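You operate a simulated robot arm through the tools that you are given. There is no shell and no other tool.

You are at the controls of a simulated robot arm. One attempt, no reset.

Task
Blow the bush with the red band dry, then the white one.
Fine: stand one at a time on the drip rack under the nozzle, take your hand away, hold the blue air button till its drops are gone, and set the first back.

Only the result counts: the job must be done as asked and must still hold three seconds after the hand-in. Knocking over, shifting, dropping, spilling or breaking anything else fails it.

Robot
A 7-joint arm with a two-finger parallel gripper, fixed in place. Base frame: the origin is at the foot of the arm, x ahead of it, y to its left, z up; the work surface is at about z = 700. Lengths are in mm, angles in degrees, forces in N, time in s.
With the tool pointing down near the work surface it reaches from about 140 to 660 mm from the base axis. Its first joint turns from -66.0 to 66.0 degrees. Payload 2.4 kg.
The TCP is the grasp point between the finger pads, 30 mm short of the fingertips. In the tool frame z runs along the fingers and y along their closing line. The gripper opens to 94 mm. The fingers are 28 mm wide and 10 mm thick; the gripper's body (50 by 96 mm) begins 55 mm behind the TCP.
Orientation is that of the tool frame in the base frame, as [roll, pitch, yaw] about the fixed x, y, z axes, in that order (R = Rz(yaw) Ry(pitch) Rx(roll)). With the fingers straight down and closing along the base's y, the tool's x points along the base's -x, its y along +y and its z along -z.

Tools
- The arm moves only by the tool send_rows. Its argument "plan" is a list of rows, each an object of numbers (a shift or turn left out is 0, a gripper value left out holds the last): "tx", "ty", "tz": the shift along the tool's x, y, z in units of 25 mm (1.0 is 25 mm); "rx", "ry", "rz": the turn, a rotation vector about the tool's x, y, z in units of 6 degrees (1.0 is 6 degrees); "hand": the opening, from 0 (shut) to 1 (fully open). In form: [{"tx": .., "ty": .., "tz": .., "rx": .., "ry": .., "rz": .., "hand": ..}, ...]. A call has 1 to 20 rows; each row shifts and turns the commanded pose from where the row before left it, along the tool's axes as they then stand. A call with a number of a shift or a turn outside -1 to 1 is refused whole. Each row takes 0.2 s and may step no farther than 50 mm and 8.6 degrees from the row before; otherwise, or with a gripper value out of range, the whole call is refused. A pose out of reach is approached as far as the arm can. The call stops where the force on the tool passes 40 N (or 10 N more than at its start, if that is more) or the arm is blocked; 0.2 s more then pass. The fingers move at their own pace (about 153 mm/s each) and stop on an object; they squeeze with about 35 N. The grip force told is the motor's: it shows also when the fingers shut on nothing. Time passes only in rows, and 0.2 s behind the last, so rows that do not move let the fingers close. The reply holds the time, the measured pose of the TCP, the force on the tool along the base axes, the opening and the grip force, in the units named above and with some noise, with the torque about the TCP (base axes, N m) and any sound that the robot's microphone picked up.
- Cameras (640 x 400 px; columns grow to the right, rows downward): "scene" is fixed at [46.3, 479.9, 1450.3]; the picture's right is [-0.68, -0.74, 0.00], its down [-0.38, 0.35, -0.86] and it looks along [0.63, -0.58, -0.51] (base axes); focal length 313 px, centre (320, 200). "wrist" rides on the gripper at [76, 14, -102] in the tool frame; the picture's right is [-0.18, 0.98, 0.00], its down [-0.75, -0.14, -0.64] and it looks along [-0.63, -0.12, 0.77] (tool axes); focal length 243 px, centre (320, 200). There is no depth. A picture from a camera that has moved, and an enlarged one, comes with that camera's place and axes in the base frame and with its lens.
- snapshot(camera): a new picture of that camera. No time passes.
- inspect(camera, box): a new picture of the part [left, top, right, bottom] of that camera's present view, enlarged. No time passes.
- finish_job(): hands the job in; it is judged then, once.

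Places have to be worked out from the pictures, the camera data and where the tool is seen. Open the gripper and draw the arm clear of the work before you hand the job in, unless the task says otherwise.

The tools are called after "Call:" as name(argument=value, ...) on one line, values as JSON. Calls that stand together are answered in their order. send_rows: Moves the arm, as the interface text tells. Its arguments: {"type":"object","properties":{"plan":{"type":"array","items":{"type":"object","properties":{"tx":{"type":"number"},"ty":{"type":"number"},"tz":{"type":"number"},"rx":{"type":"number"},"ry":{"type":"number"},"rz":{"type":"number"},"hand":{"type":"number"}}}}},"required":["plan"]} The other tools are called the same way: snapshot (camera) takes a picture; inspect (camera, box) takes an enlarged picture of a part of a camera's view; finish_job () hands the job in.

At the start:

```text
time: 0.0
ee_pos: [382.2, -18.3, 1218.8]
orientation: [-180.0, 0.0, -180.0]
force: [-0.6, 0.9, 0.3]
moment: [-0.03, 0.01, 0.0]
finger_gap: 94.0
grip_force: 0.1
```

scene: 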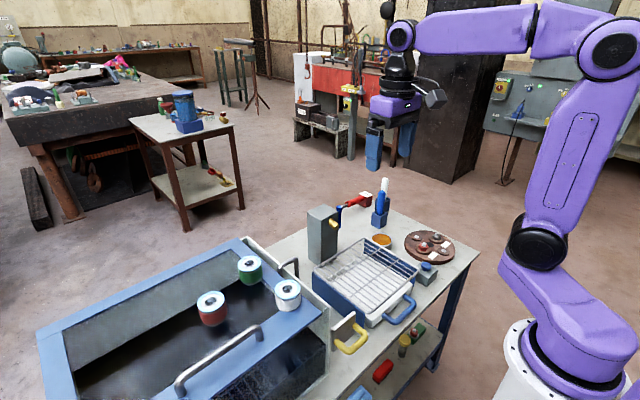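
wrist: 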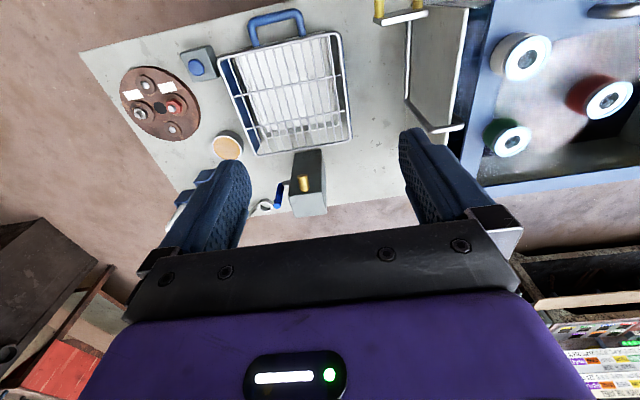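

I start by enlarging the parts of the scene picture that show the bushes, the rack and the button.

Call:
inspect(camera="scene", box=[160, 230, 340, 350])

Call:
inspect(camera="scene", box=[290, 170, 480, 360])

Call:
inspect(camera="wrist", box=[440, 0, 640, 180])

Call:
inspect(camera="wrist", box=[100, 0, 380, 220])

```text
3.33 times, centred on (250, 290) of scene
camera zoom: at [46.3, 479.9, 1450.3], right [-0.68, -0.74, 0.0], down [-0.38, 0.35, -0.86], along [0.63, -0.58, -0.51], focal length 1042 px, centre (553, -100)
```

zoom: 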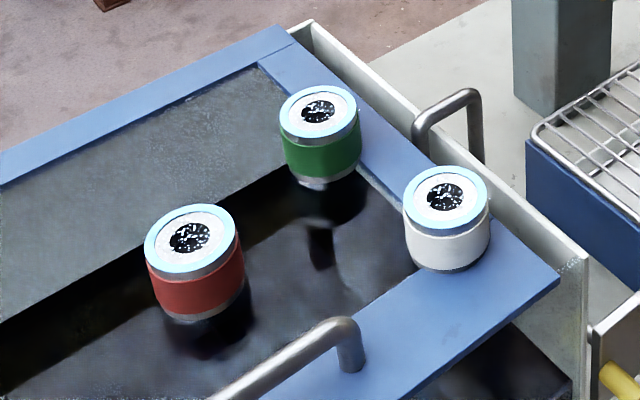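

```text
2.11 times, centred on (385, 265) of scene
camera zoom: at [46.3, 479.9, 1450.3], right [-0.68, -0.74, 0.0], down [-0.38, 0.35, -0.86], along [0.63, -0.58, -0.51], focal length 658 px, centre (183, 63)
```

zoom: 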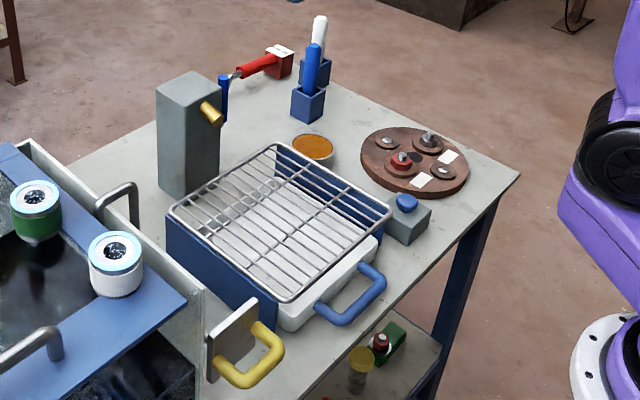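

```text
2.22 times, centred on (540, 90) of wrist
camera zoom: at [305.5, -3.9, 1320.9], right [0.18, 0.98, 0.0], down [0.75, -0.14, 0.64], along [0.63, -0.12, -0.77], focal length 539 px, centre (-169, 444)
```

zoom: 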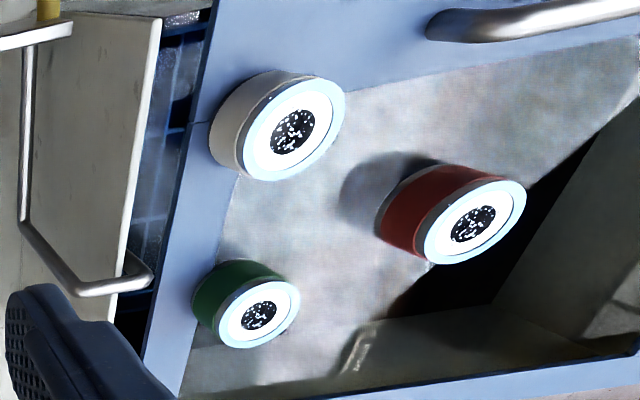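

```text
1.82 times, centred on (240, 110) of wrist
camera zoom: at [305.5, -3.9, 1320.9], right [0.18, 0.98, 0.0], down [0.75, -0.14, 0.64], along [0.63, -0.12, -0.77], focal length 441 px, centre (466, 364)
```

zoom: 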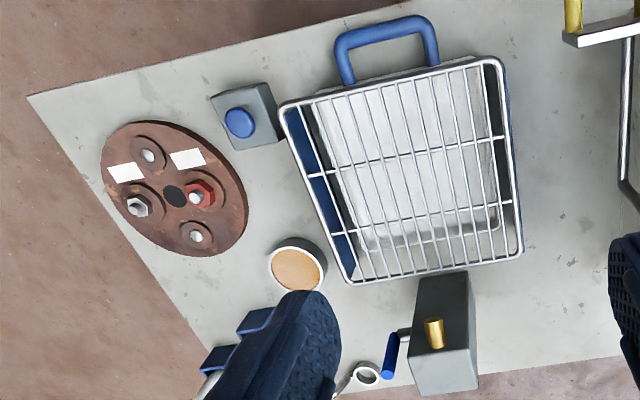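

By triangulating the two views, I put the bush tops at z≈986: white at about (408,232), red at (482,357) and green at (523,249). The rack top is at z≈784, the nozzle is near (616,-102,875) and the button is near (373,-296,735). I'll move the wrist camera, staying high, to see the tank and what the bushes stand on.

Call:
send_rows(plan=[{"tx": 0.16, "ty": 0.98, "hand": 1}, {"tx": 0.16, "ty": 0.98}, {"tx": 0.16, "ty": 0.98}, {"tx": 0.16, "ty": 0.98}, {"tx": 0.16, "ty": 0.98}, {"tx": 0.16, "ty": 0.98}, {"tx": 0.16, "ty": 0.98}, {"tx": 0.16, "ty": 0.98}, {"tx": 0.16, "ty": 0.98}, {"tx": 0.16, "ty": 0.98}, {"tx": 0.16, "ty": 0.98}, {"tx": 0.16, "ty": 0.98}, {"tx": 0.16, "ty": 0.98}])

Call:
snapshot(camera="wrist")

Call:
snapshot(camera="scene")

```text
time: 2.8
ee_pos: [328.9, 301.0, 1219.9]
orientation: [180.0, 0.0, 179.8]
force: [0.0, -0.3, -0.1]
moment: [-0.01, -0.03, 0.0]
finger_gap: 93.9
grip_force: 0.1
```

```text
taken
camera wrist: at [251.6, 314.2, 1321.8], right [0.19, 0.98, 0.0], down [0.75, -0.14, 0.64], along [0.63, -0.12, -0.77], focal length 243 px, centre (320, 200)
```

wrist: 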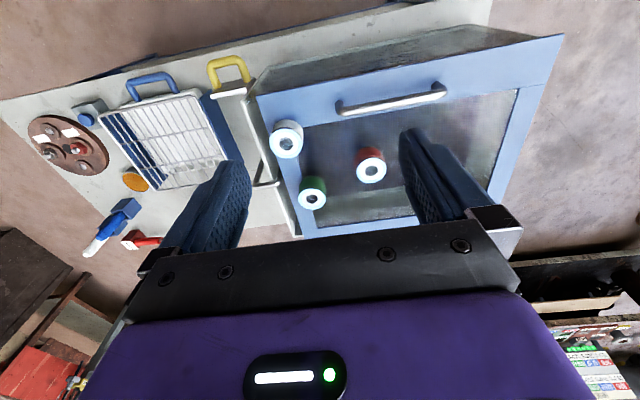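

```text
taken
```

scene: 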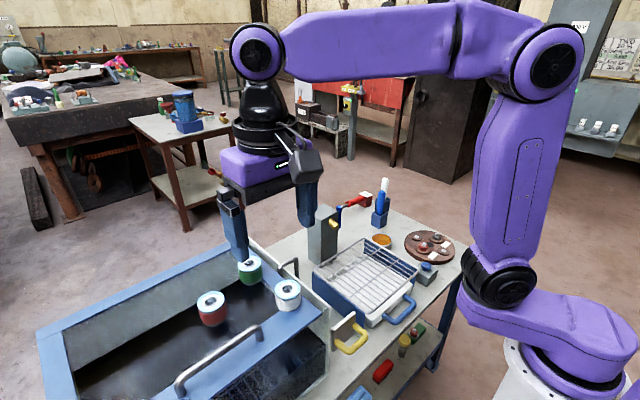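

Call:
inspect(camera="wrist", box=[230, 50, 440, 240])

Call:
inspect(camera="wrist", box=[60, 50, 300, 250])

```text
2.11 times, centred on (335, 145) of wrist
camera zoom: at [251.6, 314.2, 1321.8], right [0.19, 0.98, 0.0], down [0.75, -0.14, 0.64], along [0.63, -0.12, -0.77], focal length 511 px, centre (288, 316)
```

zoom: 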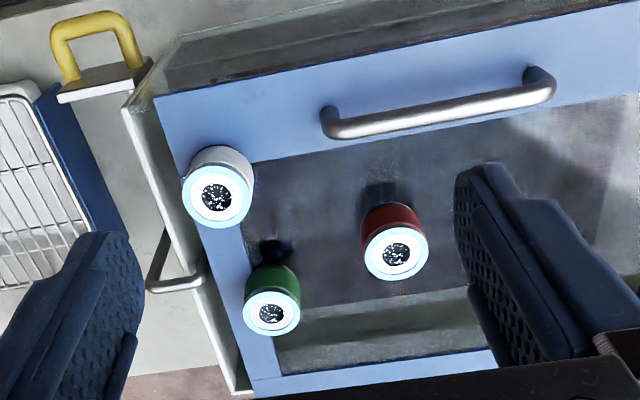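

```text
2.00 times, centred on (180, 150) of wrist
camera zoom: at [251.6, 314.2, 1321.8], right [0.19, 0.98, 0.0], down [0.75, -0.14, 0.64], along [0.63, -0.12, -0.77], focal length 485 px, centre (600, 300)
```

zoom: 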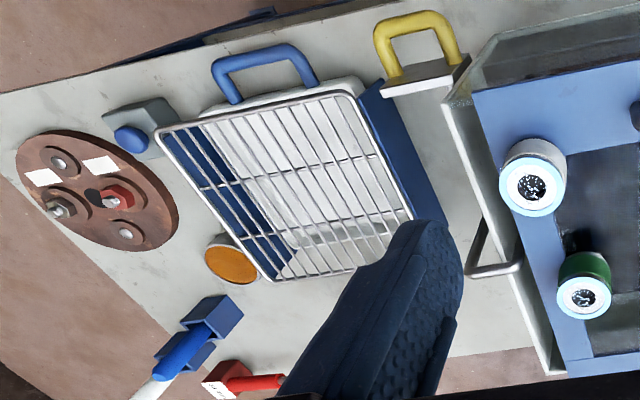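

The bushes seem to stand on dark supports inside the tank, with white close to the rim. I'll lower the camera for a closer, flatter look, keeping the fingertips above z≈1035.

Call:
send_rows(plan=[{"tx": 0.8, "tz": 1.0}, {"tx": 0.8, "tz": 1.0}, {"tx": 0.8, "tz": 1.0}, {"tx": 0.8, "tz": 1.0}, {"tz": 1.0}, {"tz": 1.0}])

Call:
snapshot(camera="wrist")

```text
time: 4.2
ee_pos: [251.2, 300.1, 1067.4]
orientation: [180.0, -0.1, 179.9]
force: [-0.5, -0.9, 0.0]
moment: [0.02, 0.0, -0.02]
finger_gap: 93.8
grip_force: 0.1
```

```text
taken
camera wrist: at [174.8, 315.5, 1169.9], right [0.18, 0.98, 0.0], down [0.75, -0.14, 0.64], along [0.63, -0.12, -0.77], focal length 243 px, centre (320, 200)
```

wrist: 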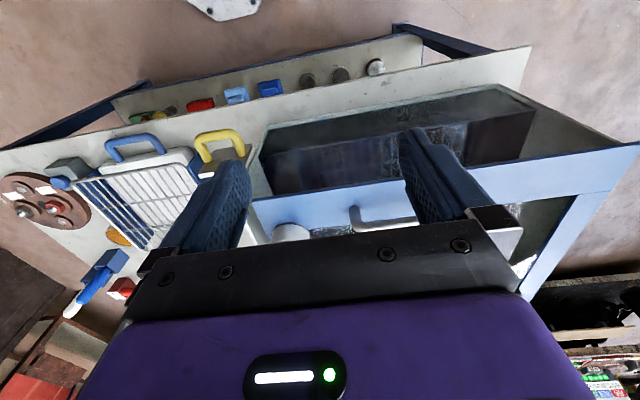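

The gripper hides the bushes in this pose. I'll tilt the tool so the wrist camera looks at them from the side.

Call:
send_rows(plan=[{"ry": -1}, {"ry": -1}, {"ry": -1}, {"ry": -1}, {"ry": -1}])

Call:
snapshot(camera="wrist")

```text
time: 5.4
ee_pos: [250.3, 301.9, 1069.3]
orientation: [180.0, 30.1, 179.9]
force: [0.6, 0.2, 1.0]
moment: [0.0, 0.01, 0.03]
finger_gap: 94.1
grip_force: 0.0
```

```text
taken
camera wrist: at [132.9, 315.7, 1119.2], right [0.16, 0.98, 0.09], down [0.33, -0.14, 0.93], along [0.93, -0.12, -0.35], focal length 243 px, centre (320, 200)
```

wrist: 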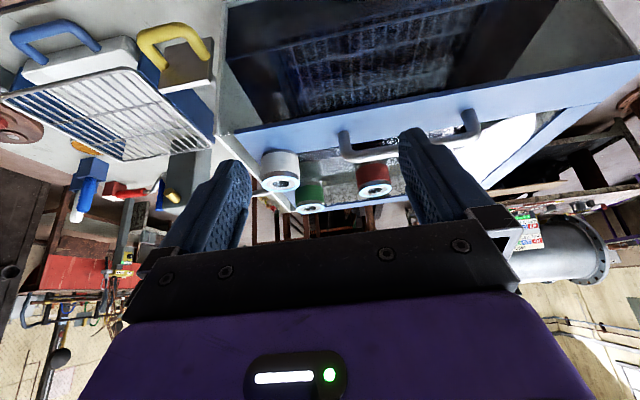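

Call:
inspect(camera="wrist", box=[220, 90, 440, 230])

Call:
inspect(camera="wrist", box=[0, 0, 260, 220])

```text
2.86 times, centred on (330, 160) of wrist
camera zoom: at [132.9, 315.7, 1119.2], right [0.16, 0.98, 0.09], down [0.33, -0.14, 0.93], along [0.93, -0.12, -0.35], focal length 693 px, centre (291, 314)
```

zoom: 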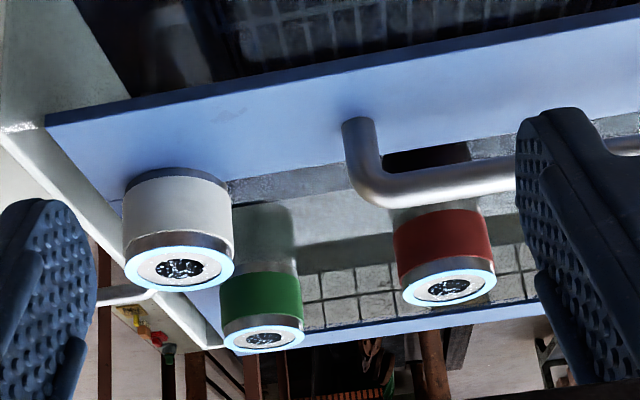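

```text
1.82 times, centred on (130, 110) of wrist
camera zoom: at [132.9, 315.7, 1119.2], right [0.16, 0.98, 0.09], down [0.33, -0.14, 0.93], along [0.93, -0.12, -0.35], focal length 441 px, centre (666, 364)
```

zoom: 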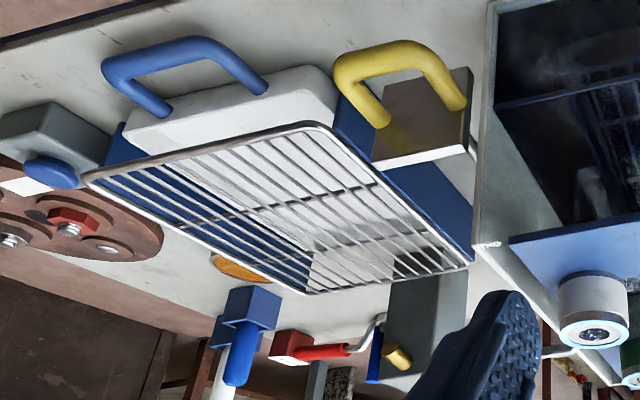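

The bushes are about 38–40 mm high. They stand at rim level (z≈948) on a clear surface. Next I look at the nozzle and rack closely, sweeping the tilted camera over there at a safe height.

Call:
send_rows(plan=[{"ty": -0.98, "tx": -0.22, "tz": 0.125}, {"ty": -0.98, "tx": -0.22, "tz": 0.125}, {"ty": -0.98, "tx": -0.22, "tz": 0.125}, {"ty": -0.98, "tx": -0.22, "tz": 0.125}, {"ty": -0.98, "tx": -0.22, "tz": 0.125}, {"ty": -0.98, "tx": -0.22, "tz": 0.125}, {"ty": -0.98, "tx": -0.22, "tz": 0.125}, {"ty": -0.98, "tx": -0.22, "tz": 0.125}, {"ty": -0.98, "tx": -0.22, "tz": 0.125}, {"ty": -0.98, "tx": -0.22, "tz": 0.125}, {"ty": -0.98, "tx": -0.22, "tz": 0.125}, {"ty": -0.98, "tx": -0.22, "tz": 0.125}, {"ty": -0.98, "tx": -0.22, "tz": 0.125}, {"ty": -0.98, "tx": -0.22, "tz": 0.125}, {"ty": -0.98, "tx": -0.22, "tz": 0.125}, {"ty": -0.98, "tx": -0.22, "tz": 0.125}])

Call:
snapshot(camera="wrist")

Call:
inspect(camera="wrist", box=[220, 60, 440, 230])

Call:
inspect(camera="scene", box=[290, 190, 390, 270])

```text
time: 8.8
ee_pos: [350.7, -92.5, 1071.6]
orientation: [179.9, 30.1, 179.8]
force: [0.2, -0.4, 0.0]
moment: [0.02, -0.01, 0.01]
finger_gap: 94.1
grip_force: 0.0
```

```text
taken
camera wrist: at [233.9, -78.1, 1120.5], right [0.16, 0.98, 0.09], down [0.33, -0.14, 0.93], along [0.93, -0.12, -0.35], focal length 243 px, centre (320, 200)
```

wrist: 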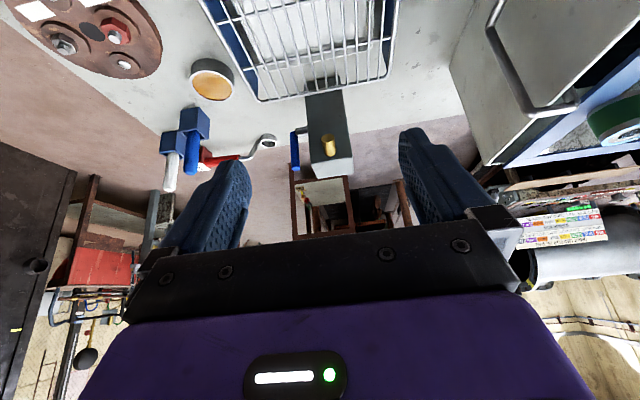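

```text
2.35 times, centred on (330, 145) of wrist
camera zoom: at [233.9, -78.1, 1120.5], right [0.16, 0.98, 0.09], down [0.33, -0.14, 0.93], along [0.93, -0.12, -0.35], focal length 571 px, centre (296, 329)
```

zoom: 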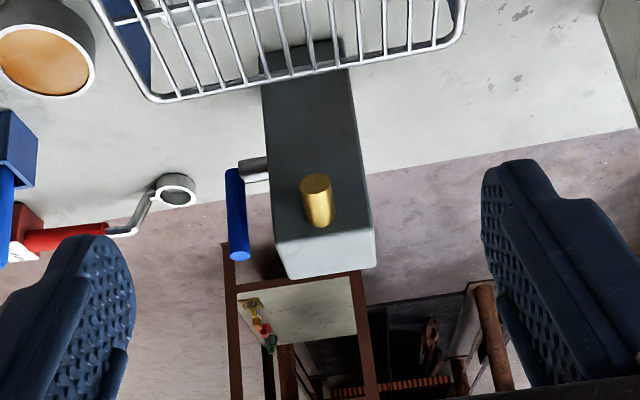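

```text
5.00 times, centred on (340, 230) of scene
camera zoom: at [46.3, 479.9, 1450.3], right [-0.68, -0.74, 0.0], down [-0.38, 0.35, -0.86], along [0.63, -0.58, -0.51], focal length 1563 px, centre (220, 50)
```

zoom: 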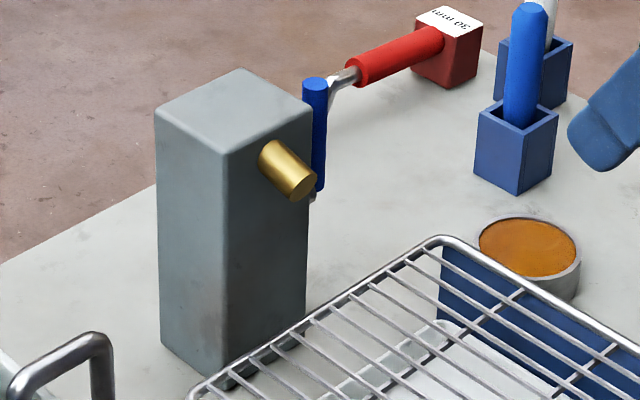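

The brass nozzle on the column's front face tips slightly downward toward the base. I'll zoom in hard on it in both cameras to get its exact axis.

Call:
inspect(camera="scene", box=[322, 212, 352, 232])

Call:
inspect(camera="wrist", box=[300, 120, 360, 180])

```text
16.00 times, centred on (337, 222) of scene
camera zoom: at [46.3, 479.9, 1450.3], right [-0.68, -0.74, 0.0], down [-0.38, 0.35, -0.86], along [0.63, -0.58, -0.51], focal length 5003 px, centre (48, -152)
```

zoom: 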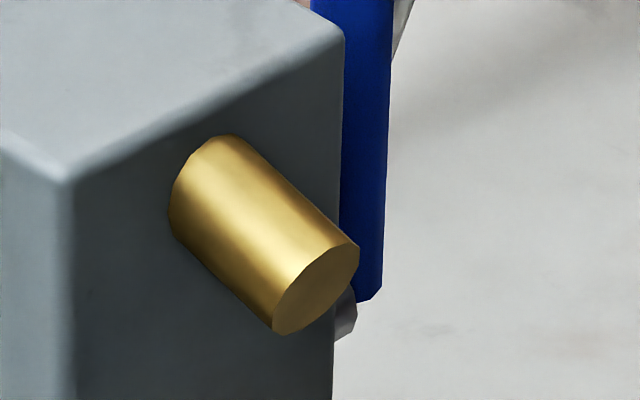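

```text
6.67 times, centred on (330, 150) of wrist
camera zoom: at [233.9, -78.1, 1120.5], right [0.16, 0.98, 0.09], down [0.33, -0.14, 0.93], along [0.93, -0.12, -0.35], focal length 1618 px, centre (253, 533)
```

zoom: 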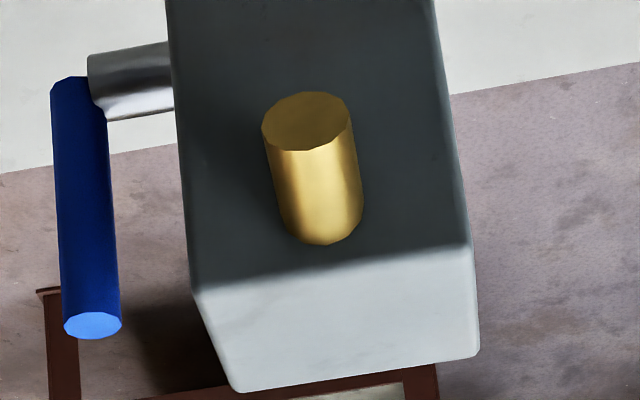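

The nozzle tip is at about (599,-100,872), tilted about 17–20° down, so it aims at the middle of the rack at roughly (465,-98). I straighten the tool and move above the red bush, staying high, to line up on it.

Call:
send_rows(plan=[{"ty": 1, "ry": 1}, {"ty": 1, "ry": 1}, {"ty": 1, "ry": 1}, {"ty": 1, "ry": 1}, {"ty": 1, "ry": 1}, {"ty": 0.996, "tx": -0.4, "tz": -0.08}, {"ty": 0.996, "tx": -0.4, "tz": -0.08}, {"ty": 0.996, "tx": -0.4, "tz": -0.08}, {"ty": 0.996, "tx": -0.4, "tz": -0.08}, {"ty": 0.996, "tx": -0.4, "tz": -0.08}, {"ty": 0.996, "tx": -0.4, "tz": -0.08}, {"ty": 0.996, "tx": -0.4, "tz": -0.08}, {"ty": 0.996, "tx": -0.4, "tz": -0.08}, {"ty": 0.996, "tx": -0.4, "tz": -0.08}, {"ty": 0.996, "tx": -0.4, "tz": -0.08}, {"ty": 0.996, "tx": -0.4, "tz": -0.08}, {"ty": 0.996, "tx": -0.4, "tz": -0.08}, {"ty": 0.996, "tx": -0.4, "tz": -0.08}, {"hand": 1}])

Call:
snapshot(camera="wrist")

Call:
snapshot(camera="scene")

```text
time: 12.8
ee_pos: [483.4, 356.9, 1095.4]
orientation: [180.0, 0.0, 179.9]
force: [-0.7, 0.2, -0.7]
moment: [0.03, 0.01, -0.01]
finger_gap: 94.2
grip_force: 0.1
```

```text
taken
camera wrist: at [406.7, 370.6, 1197.4], right [0.19, 0.98, 0.0], down [0.75, -0.14, 0.64], along [0.63, -0.12, -0.77], focal length 243 px, centre (320, 200)
```

wrist: 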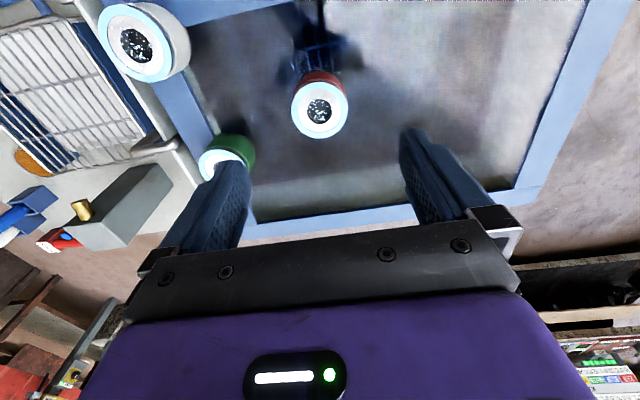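

```text
taken
```

scene: 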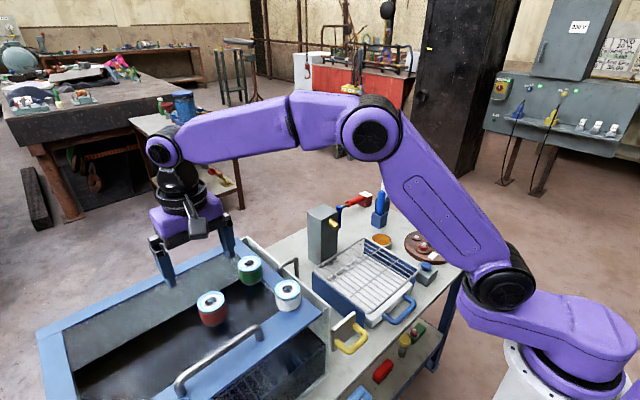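

The gripper is above red. I'll enlarge the wrist view to check centring and see what is around and under the bush.

Call:
inspect(camera="wrist", box=[260, 30, 380, 150])

Call:
inspect(camera="scene", box=[180, 280, 240, 340])

```text
3.33 times, centred on (320, 90) of wrist
camera zoom: at [406.7, 370.6, 1197.4], right [0.19, 0.98, 0.0], down [0.75, -0.14, 0.64], along [0.63, -0.12, -0.77], focal length 809 px, centre (320, 567)
```

zoom: 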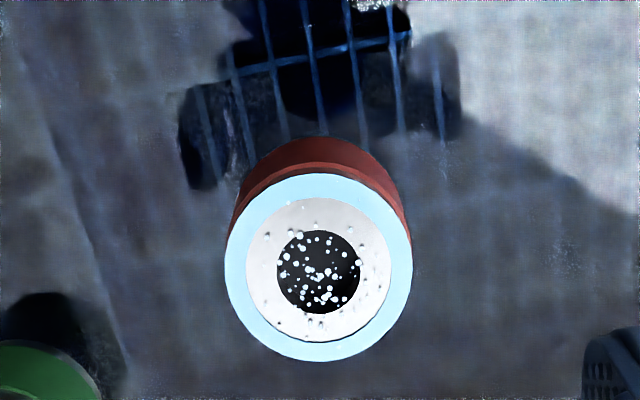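

```text
6.67 times, centred on (210, 310) of scene
camera zoom: at [46.3, 479.9, 1450.3], right [-0.68, -0.74, 0.0], down [-0.38, 0.35, -0.86], along [0.63, -0.58, -0.51], focal length 2084 px, centre (1053, -533)
```

zoom: 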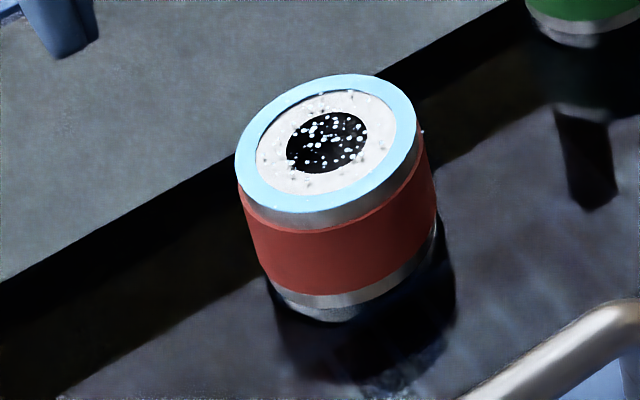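

Red's centre comes out at about (480.6, 356.1), with a diameter of about 48 mm. I shift 3 mm toward the base and go down to TCP z≈985, leaving the fingertips about 10 mm above the surface.

Call:
send_rows(plan=[{"tx": 0.11, "tz": 0.9, "hand": 1}, {"tz": 0.9}, {"tz": 0.9}, {"tz": 0.9}, {"tz": 0.8}, {"tz": 0}])

Call:
snapshot(camera="wrist")

Call:
inspect(camera="scene", box=[150, 240, 270, 340])

```text
time: 14.2
ee_pos: [478.9, 356.5, 985.3]
orientation: [-179.9, 0.0, 180.0]
force: [0.6, -0.3, -0.3]
moment: [0.03, -0.01, 0.03]
finger_gap: 94.2
grip_force: 0.2
```

```text
taken
camera wrist: at [401.4, 370.7, 1086.8], right [0.18, 0.98, 0.0], down [0.75, -0.14, 0.64], along [0.63, -0.12, -0.77], focal length 243 px, centre (320, 200)
```

wrist: 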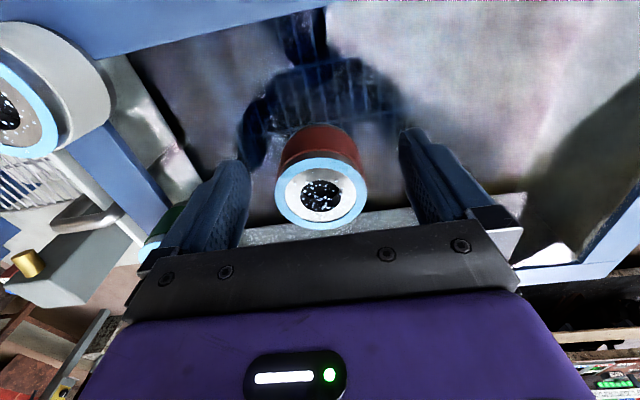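

```text
4.00 times, centred on (210, 290) of scene
camera zoom: at [46.3, 479.9, 1450.3], right [-0.68, -0.74, 0.0], down [-0.38, 0.35, -0.86], along [0.63, -0.58, -0.51], focal length 1251 px, centre (760, -160)
```

zoom: 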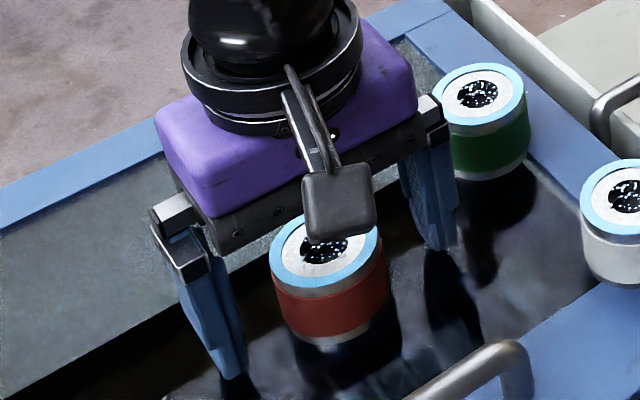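

The fingers straddle red evenly with no contact force. I close the gripper on it.

Call:
send_rows(plan=[{"hand": 0}, {"hand": 0}, {"hand": 0}])

```text
time: 15.0
ee_pos: [478.6, 356.4, 985.2]
orientation: [-180.0, -0.1, 180.0]
force: [1.3, -0.5, 0.5]
moment: [0.02, -0.04, -0.02]
finger_gap: 49.9
grip_force: 35.1
```

The grip is firm at 49.9 mm. I lift straight up slowly at first, then check.

Call:
send_rows(plan=[{"tz": -0.3}, {"tz": -0.5}, {"tz": -0.8}, {"tz": -1}, {"tz": -1}, {"tz": -1}])

Call:
snapshot(camera="wrist")

Call:
inspect(camera="scene", box=[150, 200, 290, 340])

```text
time: 16.4
ee_pos: [480.6, 355.4, 1099.2]
orientation: [180.0, 0.0, 180.0]
force: [0.1, 0.1, -0.1]
moment: [-0.01, -0.01, 0.02]
finger_gap: 0.2
grip_force: 32.6
```

```text
taken
camera wrist: at [404.9, 369.3, 1200.6], right [0.18, 0.98, 0.0], down [0.75, -0.14, 0.64], along [0.63, -0.12, -0.77], focal length 243 px, centre (320, 200)
```

wrist: 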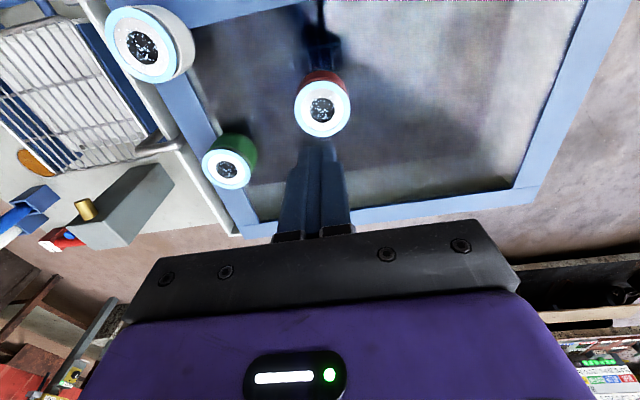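

```text
2.86 times, centred on (220, 270) of scene
camera zoom: at [46.3, 479.9, 1450.3], right [-0.68, -0.74, 0.0], down [-0.38, 0.35, -0.86], along [0.63, -0.58, -0.51], focal length 893 px, centre (606, 0)
```

zoom: 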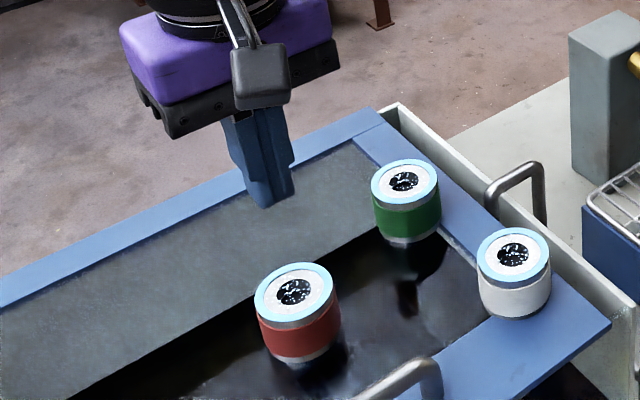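

The bush slipped out and stayed standing, and the fingers shut on nothing. I'll check closely where red stands now and how it sits.

Call:
inspect(camera="wrist", box=[260, 30, 380, 150])

Call:
inspect(camera="scene", box=[180, 280, 240, 340])

Call:
inspect(camera="scene", box=[265, 270, 315, 320])

```text
3.33 times, centred on (320, 90) of wrist
camera zoom: at [404.9, 369.3, 1200.6], right [0.18, 0.98, 0.0], down [0.75, -0.14, 0.64], along [0.63, -0.12, -0.77], focal length 809 px, centre (320, 567)
```

zoom: 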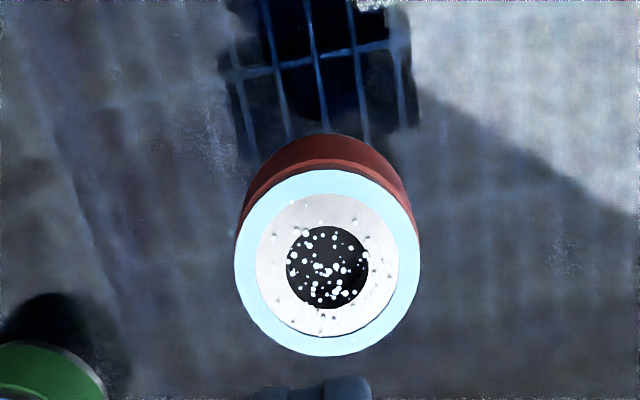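

```text
6.67 times, centred on (210, 310) of scene
camera zoom: at [46.3, 479.9, 1450.3], right [-0.68, -0.74, 0.0], down [-0.38, 0.35, -0.86], along [0.63, -0.58, -0.51], focal length 2084 px, centre (1053, -533)
```

zoom: 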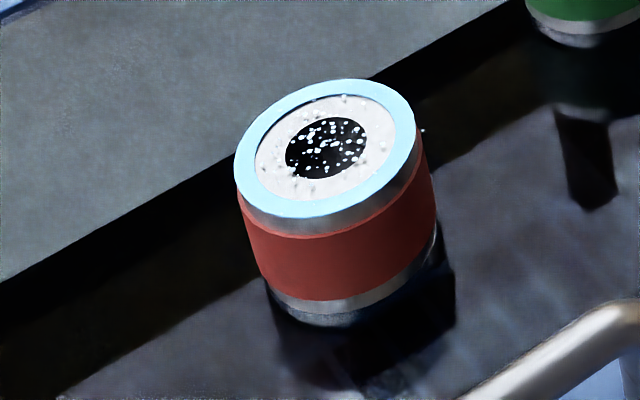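

```text
8.00 times, centred on (290, 295) of scene
camera zoom: at [46.3, 479.9, 1450.3], right [-0.68, -0.74, 0.0], down [-0.38, 0.35, -0.86], along [0.63, -0.58, -0.51], focal length 2501 px, centre (560, -560)
```

zoom: 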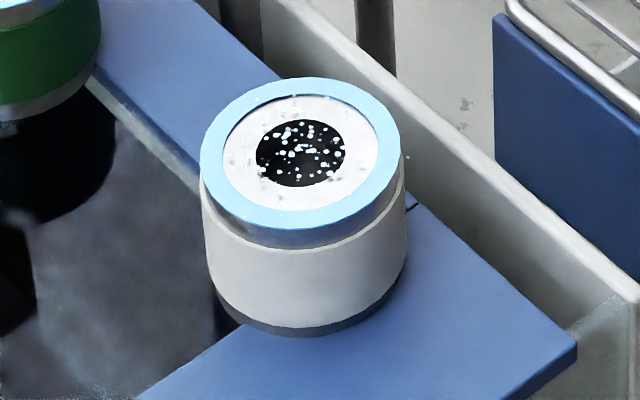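

Red stands at about (479.5, 356.7), practically unmoved. The wet surface probably slipped under a quick lift, so I open, go down a little deeper (TCP z≈981) and re-grip, then lift very slowly while watching the gap.

Call:
send_rows(plan=[{"hand": 1}, {"hand": 1}, {"ty": 0.03, "tz": 0.9}, {"tz": 0.9}, {"tz": 0.9}, {"tz": 0.9}, {"tz": 0.8}, {"tz": 0.3}, {"tz": 0}])

```text
time: 18.4
ee_pos: [480.3, 358.3, 984.0]
orientation: [180.0, 0.0, 179.9]
force: [0.1, -0.8, 0.6]
moment: [0.01, -0.01, 0.03]
finger_gap: 94.0
grip_force: 0.1
```

The TCP is at z≈984, centred on the bush. I lower it another 4 mm and close, holding longer before any lift.

Call:
send_rows(plan=[{"tz": 0.16, "ty": -0.04}, {"tz": 0}, {"hand": 0}, {"hand": 0}, {"hand": 0}, {"hand": 0}, {"hand": 0}])

Call:
snapshot(camera="wrist")

Call:
inspect(camera="scene", box=[160, 250, 260, 340])

```text
time: 20.0
ee_pos: [478.4, 357.5, 979.6]
orientation: [-179.9, 0.0, -180.0]
force: [0.4, 0.4, 0.0]
moment: [0.07, 0.0, -0.02]
finger_gap: 49.0
grip_force: 34.7
```

```text
taken
camera wrist: at [402.6, 371.6, 1081.9], right [0.18, 0.98, 0.0], down [0.75, -0.14, 0.64], along [0.63, -0.12, -0.77], focal length 243 px, centre (320, 200)
```

wrist: 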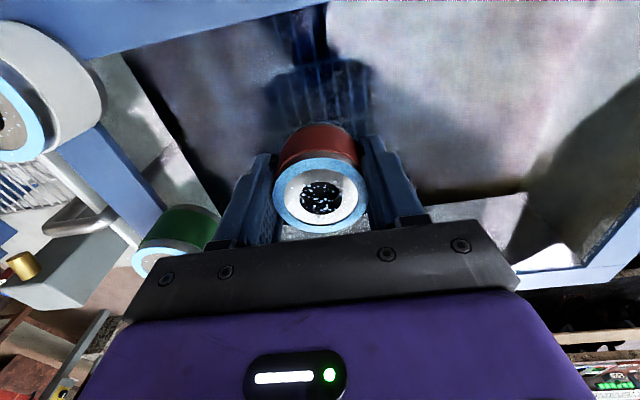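

```text
4.44 times, centred on (210, 295) of scene
camera zoom: at [46.3, 479.9, 1450.3], right [-0.68, -0.74, 0.0], down [-0.38, 0.35, -0.86], along [0.63, -0.58, -0.51], focal length 1390 px, centre (809, -222)
```

zoom: 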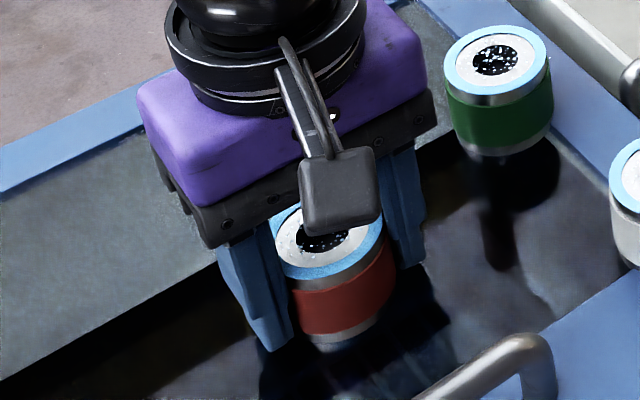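

The grip holds at a 49.0 mm gap and 34.7 N. I lift only a few millimetres, very slowly, and read the gap and force.

Call:
send_rows(plan=[{"tz": -0.06}, {"tz": -0.06}, {"tz": -0.06}, {"tz": -0.06}])

```text
time: 21.0
ee_pos: [478.0, 356.8, 984.3]
orientation: [-180.0, 0.0, 179.9]
force: [-0.1, -1.0, -3.4]
moment: [0.03, -0.01, 0.0]
finger_gap: 48.7
grip_force: 35.2
```

The tool now carries about 3.4 N, which suggests the bush is coming along. I continue slowly and check in the picture.

Call:
send_rows(plan=[{"tz": -0.1}, {"tz": -0.12}, {"tz": -0.15}, {"tz": -0.15}, {"tz": -0.15}])

Call:
inspect(camera="scene", box=[160, 250, 260, 340])

Call:
inspect(camera="wrist", box=[230, 80, 410, 250])

```text
time: 22.2
ee_pos: [479.1, 358.3, 1001.4]
orientation: [-180.0, 0.0, 179.9]
force: [-0.4, 0.6, -2.8]
moment: [0.0, 0.0, 0.0]
finger_gap: 48.9
grip_force: 35.0
```

```text
4.44 times, centred on (210, 295) of scene
camera zoom: at [46.3, 480.0, 1450.3], right [-0.68, -0.74, 0.0], down [-0.38, 0.35, -0.86], along [0.63, -0.58, -0.51], focal length 1390 px, centre (809, -222)
```

zoom: 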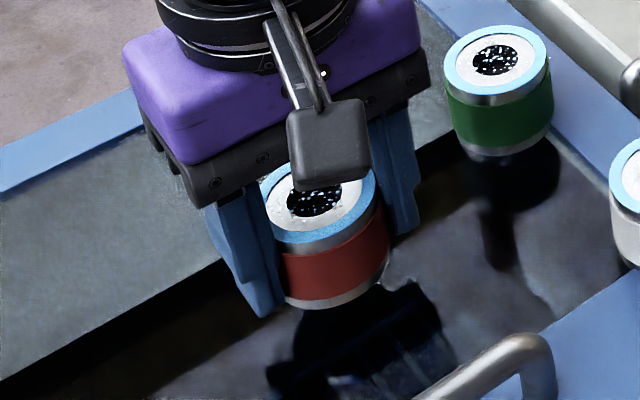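

```text
2.35 times, centred on (320, 165) of wrist
camera zoom: at [402.3, 371.5, 1103.6], right [0.18, 0.98, 0.0], down [0.75, -0.14, 0.64], along [0.63, -0.12, -0.77], focal length 571 px, centre (320, 282)
```

zoom: 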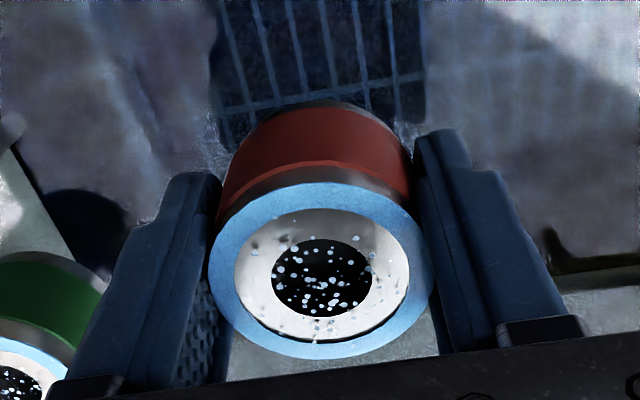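

Red is lifting now, clear of the surface. I keep raising it gently to z≈1060 before going across.

Call:
send_rows(plan=[{"tz": -0.15}, {"tz": -0.2}, {"tz": -0.25}, {"tz": -0.3}, {"tz": -0.3}, {"tz": -0.3}, {"tz": -0.3}, {"tz": -0.25}, {"tz": -0.2}, {"tz": -0.15}])

Call:
inspect(camera="wrist", box=[230, 80, 410, 250])

```text
time: 24.4
ee_pos: [478.9, 357.3, 1061.5]
orientation: [-180.0, 0.0, -180.0]
force: [-0.4, 0.5, -2.8]
moment: [-0.02, 0.04, -0.03]
finger_gap: 48.8
grip_force: 34.9
```

```text
2.35 times, centred on (320, 165) of wrist
camera zoom: at [402.1, 370.9, 1164.2], right [0.18, 0.98, 0.0], down [0.75, -0.14, 0.64], along [0.63, -0.12, -0.77], focal length 571 px, centre (320, 282)
```

zoom: 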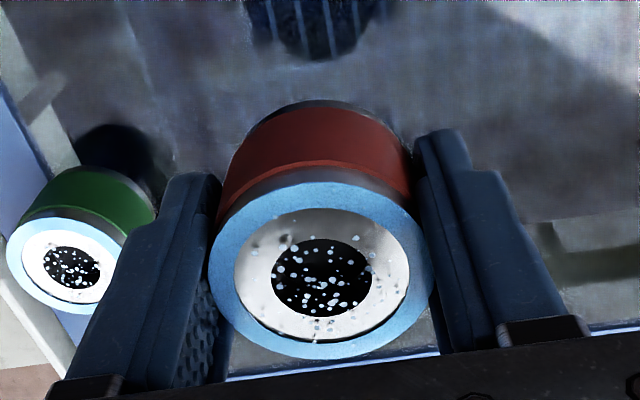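

Red is held steady at about 2.8 N. I carry it toward the rack with gentle ramps, at 1060 mm, well above green and white.

Call:
send_rows(plan=[{"ty": -0.15, "tx": 0.02}, {"ty": -0.3, "tx": 0.02}, {"ty": -0.45, "tx": 0.02}, {"ty": -0.52, "tx": 0.02}, {"ty": -0.52, "tx": 0.02}, {"ty": -0.52, "tx": 0.02}, {"ty": -0.52, "tx": 0.02}, {"ty": -0.52, "tx": 0.02}, {"ty": -0.52, "tx": 0.02}, {"ty": -0.52, "tx": 0.02}, {"ty": -0.52, "tx": 0.02}, {"ty": -0.52, "tx": 0.02}, {"ty": -0.52, "tx": 0.02}, {"ty": -0.52, "tx": 0.02}, {"ty": -0.52, "tx": 0.02}, {"ty": -0.52, "tx": 0.02}, {"ty": -0.52, "tx": 0.02}, {"ty": -0.45, "tx": 0.02}, {"ty": -0.3, "tx": 0.02}, {"ty": -0.15, "tx": 0.02}])

Call:
inspect(camera="wrist", box=[230, 80, 410, 250])

```text
time: 28.6
ee_pos: [469.4, 128.5, 1062.2]
orientation: [-179.9, 0.0, -180.0]
force: [0.4, -0.7, -2.7]
moment: [-0.02, -0.01, -0.01]
finger_gap: 49.0
grip_force: 35.3
```

```text
2.35 times, centred on (320, 165) of wrist
camera zoom: at [392.6, 142.8, 1164.5], right [0.19, 0.98, 0.0], down [0.75, -0.14, 0.64], along [0.63, -0.12, -0.77], focal length 571 px, centre (320, 282)
```

zoom: 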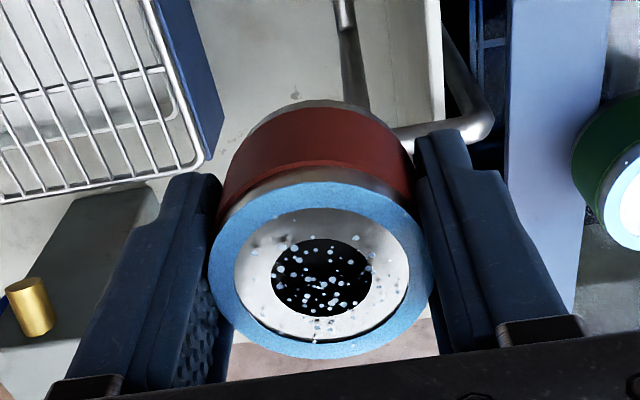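

The grip is unchanged, so I make the second half of the crossing to y≈-98.

Call:
send_rows(plan=[{"ty": -0.15, "tx": 0.015}, {"ty": -0.3, "tx": 0.015}, {"ty": -0.45, "tx": 0.015}, {"ty": -0.52, "tx": 0.015}, {"ty": -0.52, "tx": 0.015}, {"ty": -0.52, "tx": 0.015}, {"ty": -0.52, "tx": 0.015}, {"ty": -0.52, "tx": 0.015}, {"ty": -0.52, "tx": 0.015}, {"ty": -0.52, "tx": 0.015}, {"ty": -0.52, "tx": 0.015}, {"ty": -0.52, "tx": 0.015}, {"ty": -0.52, "tx": 0.015}, {"ty": -0.52, "tx": 0.015}, {"ty": -0.52, "tx": 0.015}, {"ty": -0.52, "tx": 0.015}, {"ty": -0.52, "tx": 0.015}, {"ty": -0.45, "tx": 0.015}, {"ty": -0.3, "tx": 0.015}, {"ty": -0.15, "tx": 0.015}])

Call:
snapshot(camera="wrist")

Call:
snapshot(camera="scene")

```text
time: 32.8
ee_pos: [459.2, -97.3, 1063.0]
orientation: [-180.0, 0.0, 180.0]
force: [-0.4, -0.5, -2.3]
moment: [0.02, -0.03, -0.02]
finger_gap: 49.1
grip_force: 35.2
```

```text
taken
camera wrist: at [383.9, -83.0, 1164.9], right [0.18, 0.98, 0.0], down [0.75, -0.14, 0.64], along [0.63, -0.12, -0.77], focal length 243 px, centre (320, 200)
```

wrist: 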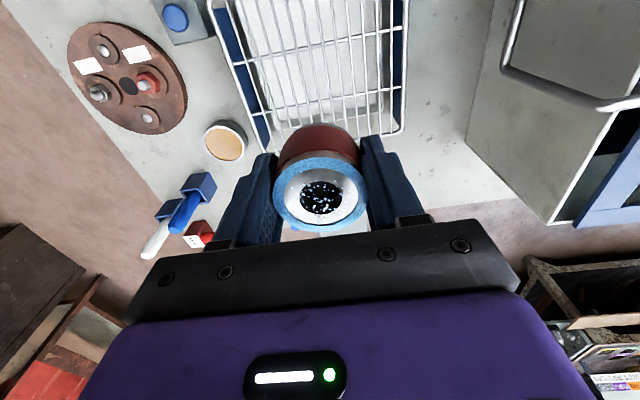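

```text
taken
```

scene: 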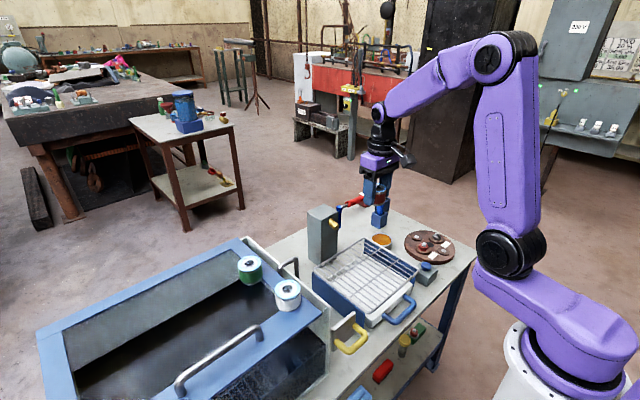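

I'm above the middle of the rack at about (460,-97), and the scene shows clear space below. I descend gently to z≈843, which leaves about 25 mm under the bush.

Call:
send_rows(plan=[{"tz": 0.15}, {"tz": 0.3}, {"tz": 0.45}, {"tz": 0.5}, {"tz": 0.5}, {"tz": 0.5}, {"tz": 0.5}, {"tz": 0.5}, {"tz": 0.5}, {"tz": 0.5}, {"tz": 0.5}, {"tz": 0.5}, {"tz": 0.5}, {"tz": 0.5}, {"tz": 0.5}, {"tz": 0.5}, {"tz": 0.5}, {"tz": 0.45}, {"tz": 0.3}, {"tz": 0.15}])

Call:
inspect(camera="scene", box=[290, 190, 440, 340])

Call:
snapshot(camera="wrist")

```text
time: 37.0
ee_pos: [460.5, -97.5, 841.8]
orientation: [180.0, 0.1, 180.0]
force: [-0.5, 0.1, -2.4]
moment: [0.0, 0.05, -0.01]
finger_gap: 49.2
grip_force: 35.2
```

```text
2.67 times, centred on (365, 265) of scene
camera zoom: at [46.3, 479.9, 1450.3], right [-0.68, -0.74, 0.0], down [-0.38, 0.35, -0.86], along [0.63, -0.58, -0.51], focal length 834 px, centre (200, 27)
```

zoom: 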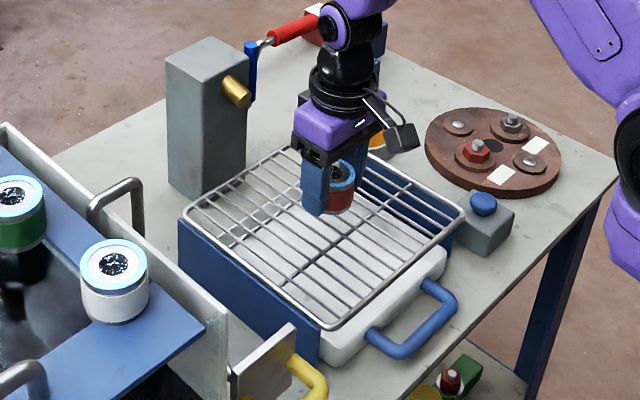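

```text
taken
camera wrist: at [384.2, -83.6, 943.6], right [0.18, 0.98, 0.0], down [0.75, -0.14, 0.64], along [0.63, -0.12, -0.77], focal length 243 px, centre (320, 200)
```

wrist: 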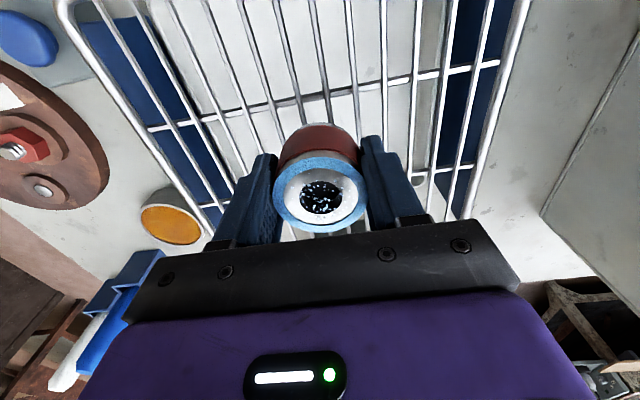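

Red hangs about 25 mm over the wires, and the nozzle axis lines up with it in the scene view. I lower it slowly toward contact.

Call:
send_rows(plan=[{"tz": 0.1}, {"tz": 0.12}, {"tz": 0.12}, {"tz": 0.12}, {"tz": 0.1}, {"tz": 0.08}, {"tz": 0.06}])

Call:
inspect(camera="scene", box=[340, 220, 400, 280])

```text
time: 38.6
ee_pos: [460.6, -97.9, 824.4]
orientation: [-179.9, 0.0, -180.0]
force: [0.4, -0.1, -2.6]
moment: [0.03, 0.0, 0.01]
finger_gap: 49.0
grip_force: 34.6
```

```text
6.67 times, centred on (370, 250) of scene
camera zoom: at [46.3, 479.9, 1450.3], right [-0.68, -0.74, 0.0], down [-0.38, 0.35, -0.86], along [0.63, -0.58, -0.51], focal length 2084 px, centre (-13, -133)
```

zoom: 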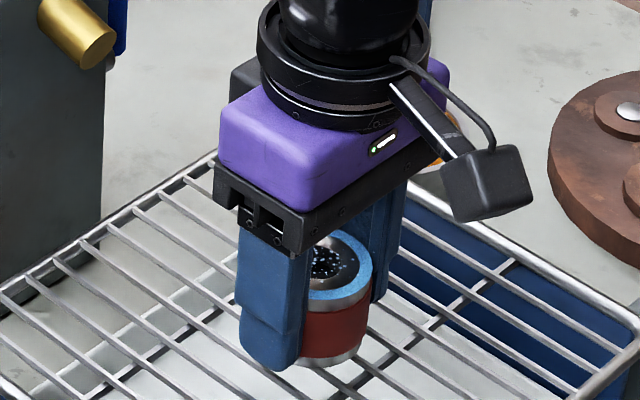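

There's no contact yet and the load is still about 2.6 N. I continue in about 1 mm steps.

Call:
send_rows(plan=[{"tz": 0.04}, {"tz": 0.04}, {"tz": 0.04}, {"tz": 0.04}])

```text
time: 39.6
ee_pos: [460.1, -97.1, 819.4]
orientation: [-180.0, 0.0, 179.9]
force: [0.4, 0.5, -4.0]
moment: [0.0, 0.03, 0.0]
finger_gap: 48.9
grip_force: 35.4
```

Call:
send_rows(plan=[{"tz": 0.04}, {"tz": 0.04}])

Call:
inspect(camera="scene", box=[355, 240, 395, 280])

```text
time: 40.2
ee_pos: [459.8, -96.1, 818.4]
orientation: [180.0, -0.1, 179.9]
force: [-0.4, -0.2, -2.9]
moment: [0.03, -0.01, -0.01]
finger_gap: 49.1
grip_force: 35.4
```

```text
10.00 times, centred on (375, 260) of scene
camera zoom: at [46.3, 479.9, 1450.3], right [-0.68, -0.74, 0.0], down [-0.38, 0.35, -0.86], along [0.63, -0.58, -0.51], focal length 3127 px, centre (-230, -400)
```

zoom: 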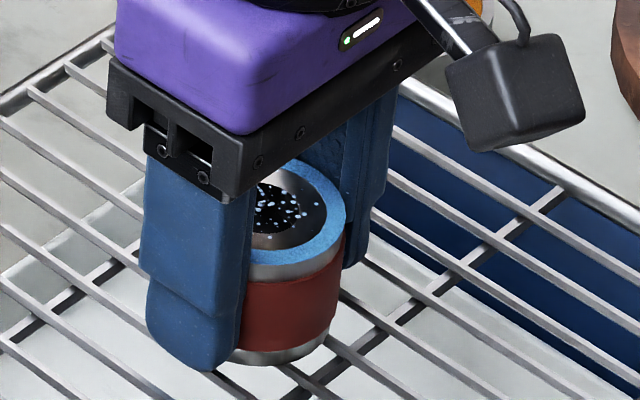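

The load is still about 2.9 N with no contact. I keep going down in 1 mm steps.

Call:
send_rows(plan=[{"tz": 0.04}, {"tz": 0.04}])

```text
time: 40.8
ee_pos: [460.5, -98.0, 817.3]
orientation: [180.0, 0.1, -180.0]
force: [-3.7, 0.7, 21.0]
moment: [0.32, -0.06, 0.02]
finger_gap: 49.0
grip_force: 35.0
```

Contact: the load flipped to +21 N, so red stands on the wires. I ease off about 1 mm and then open the hand.

Call:
send_rows(plan=[{"tz": -0.04}, {"tz": 0}])

```text
time: 41.4
ee_pos: [459.4, -97.0, 815.7]
orientation: [-180.0, 0.0, 180.0]
force: [1.6, -0.4, 1.3]
moment: [0.01, -0.13, 0.02]
finger_gap: 48.9
grip_force: 35.1
```

The load is near zero and the bush is supported. I open the fingers without moving.

Call:
send_rows(plan=[{"hand": 0.65}, {"hand": 0.8}, {"hand": 1}, {"hand": 1}])

Call:
snapshot(camera="wrist")

Call:
inspect(camera="scene", box=[340, 220, 400, 280])

```text
time: 42.4
ee_pos: [459.4, -96.4, 818.2]
orientation: [180.0, 0.1, -180.0]
force: [0.5, 0.8, 0.0]
moment: [-0.01, 0.0, -0.02]
finger_gap: 93.9
grip_force: 0.0
```

```text
taken
camera wrist: at [383.6, -82.8, 919.4], right [0.18, 0.98, 0.0], down [0.75, -0.14, 0.64], along [0.63, -0.12, -0.77], focal length 243 px, centre (320, 200)
```

wrist: 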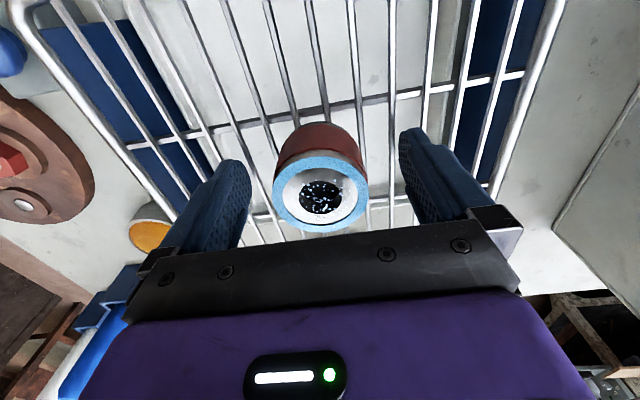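

```text
6.67 times, centred on (370, 250) of scene
camera zoom: at [46.3, 479.9, 1450.3], right [-0.68, -0.74, 0.0], down [-0.38, 0.35, -0.86], along [0.63, -0.58, -0.51], focal length 2084 px, centre (-13, -133)
```

zoom: 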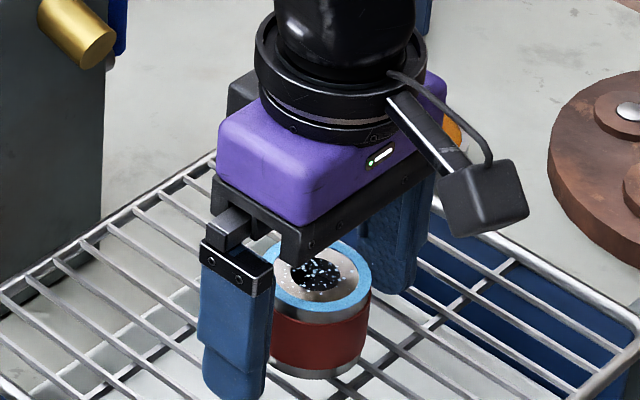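

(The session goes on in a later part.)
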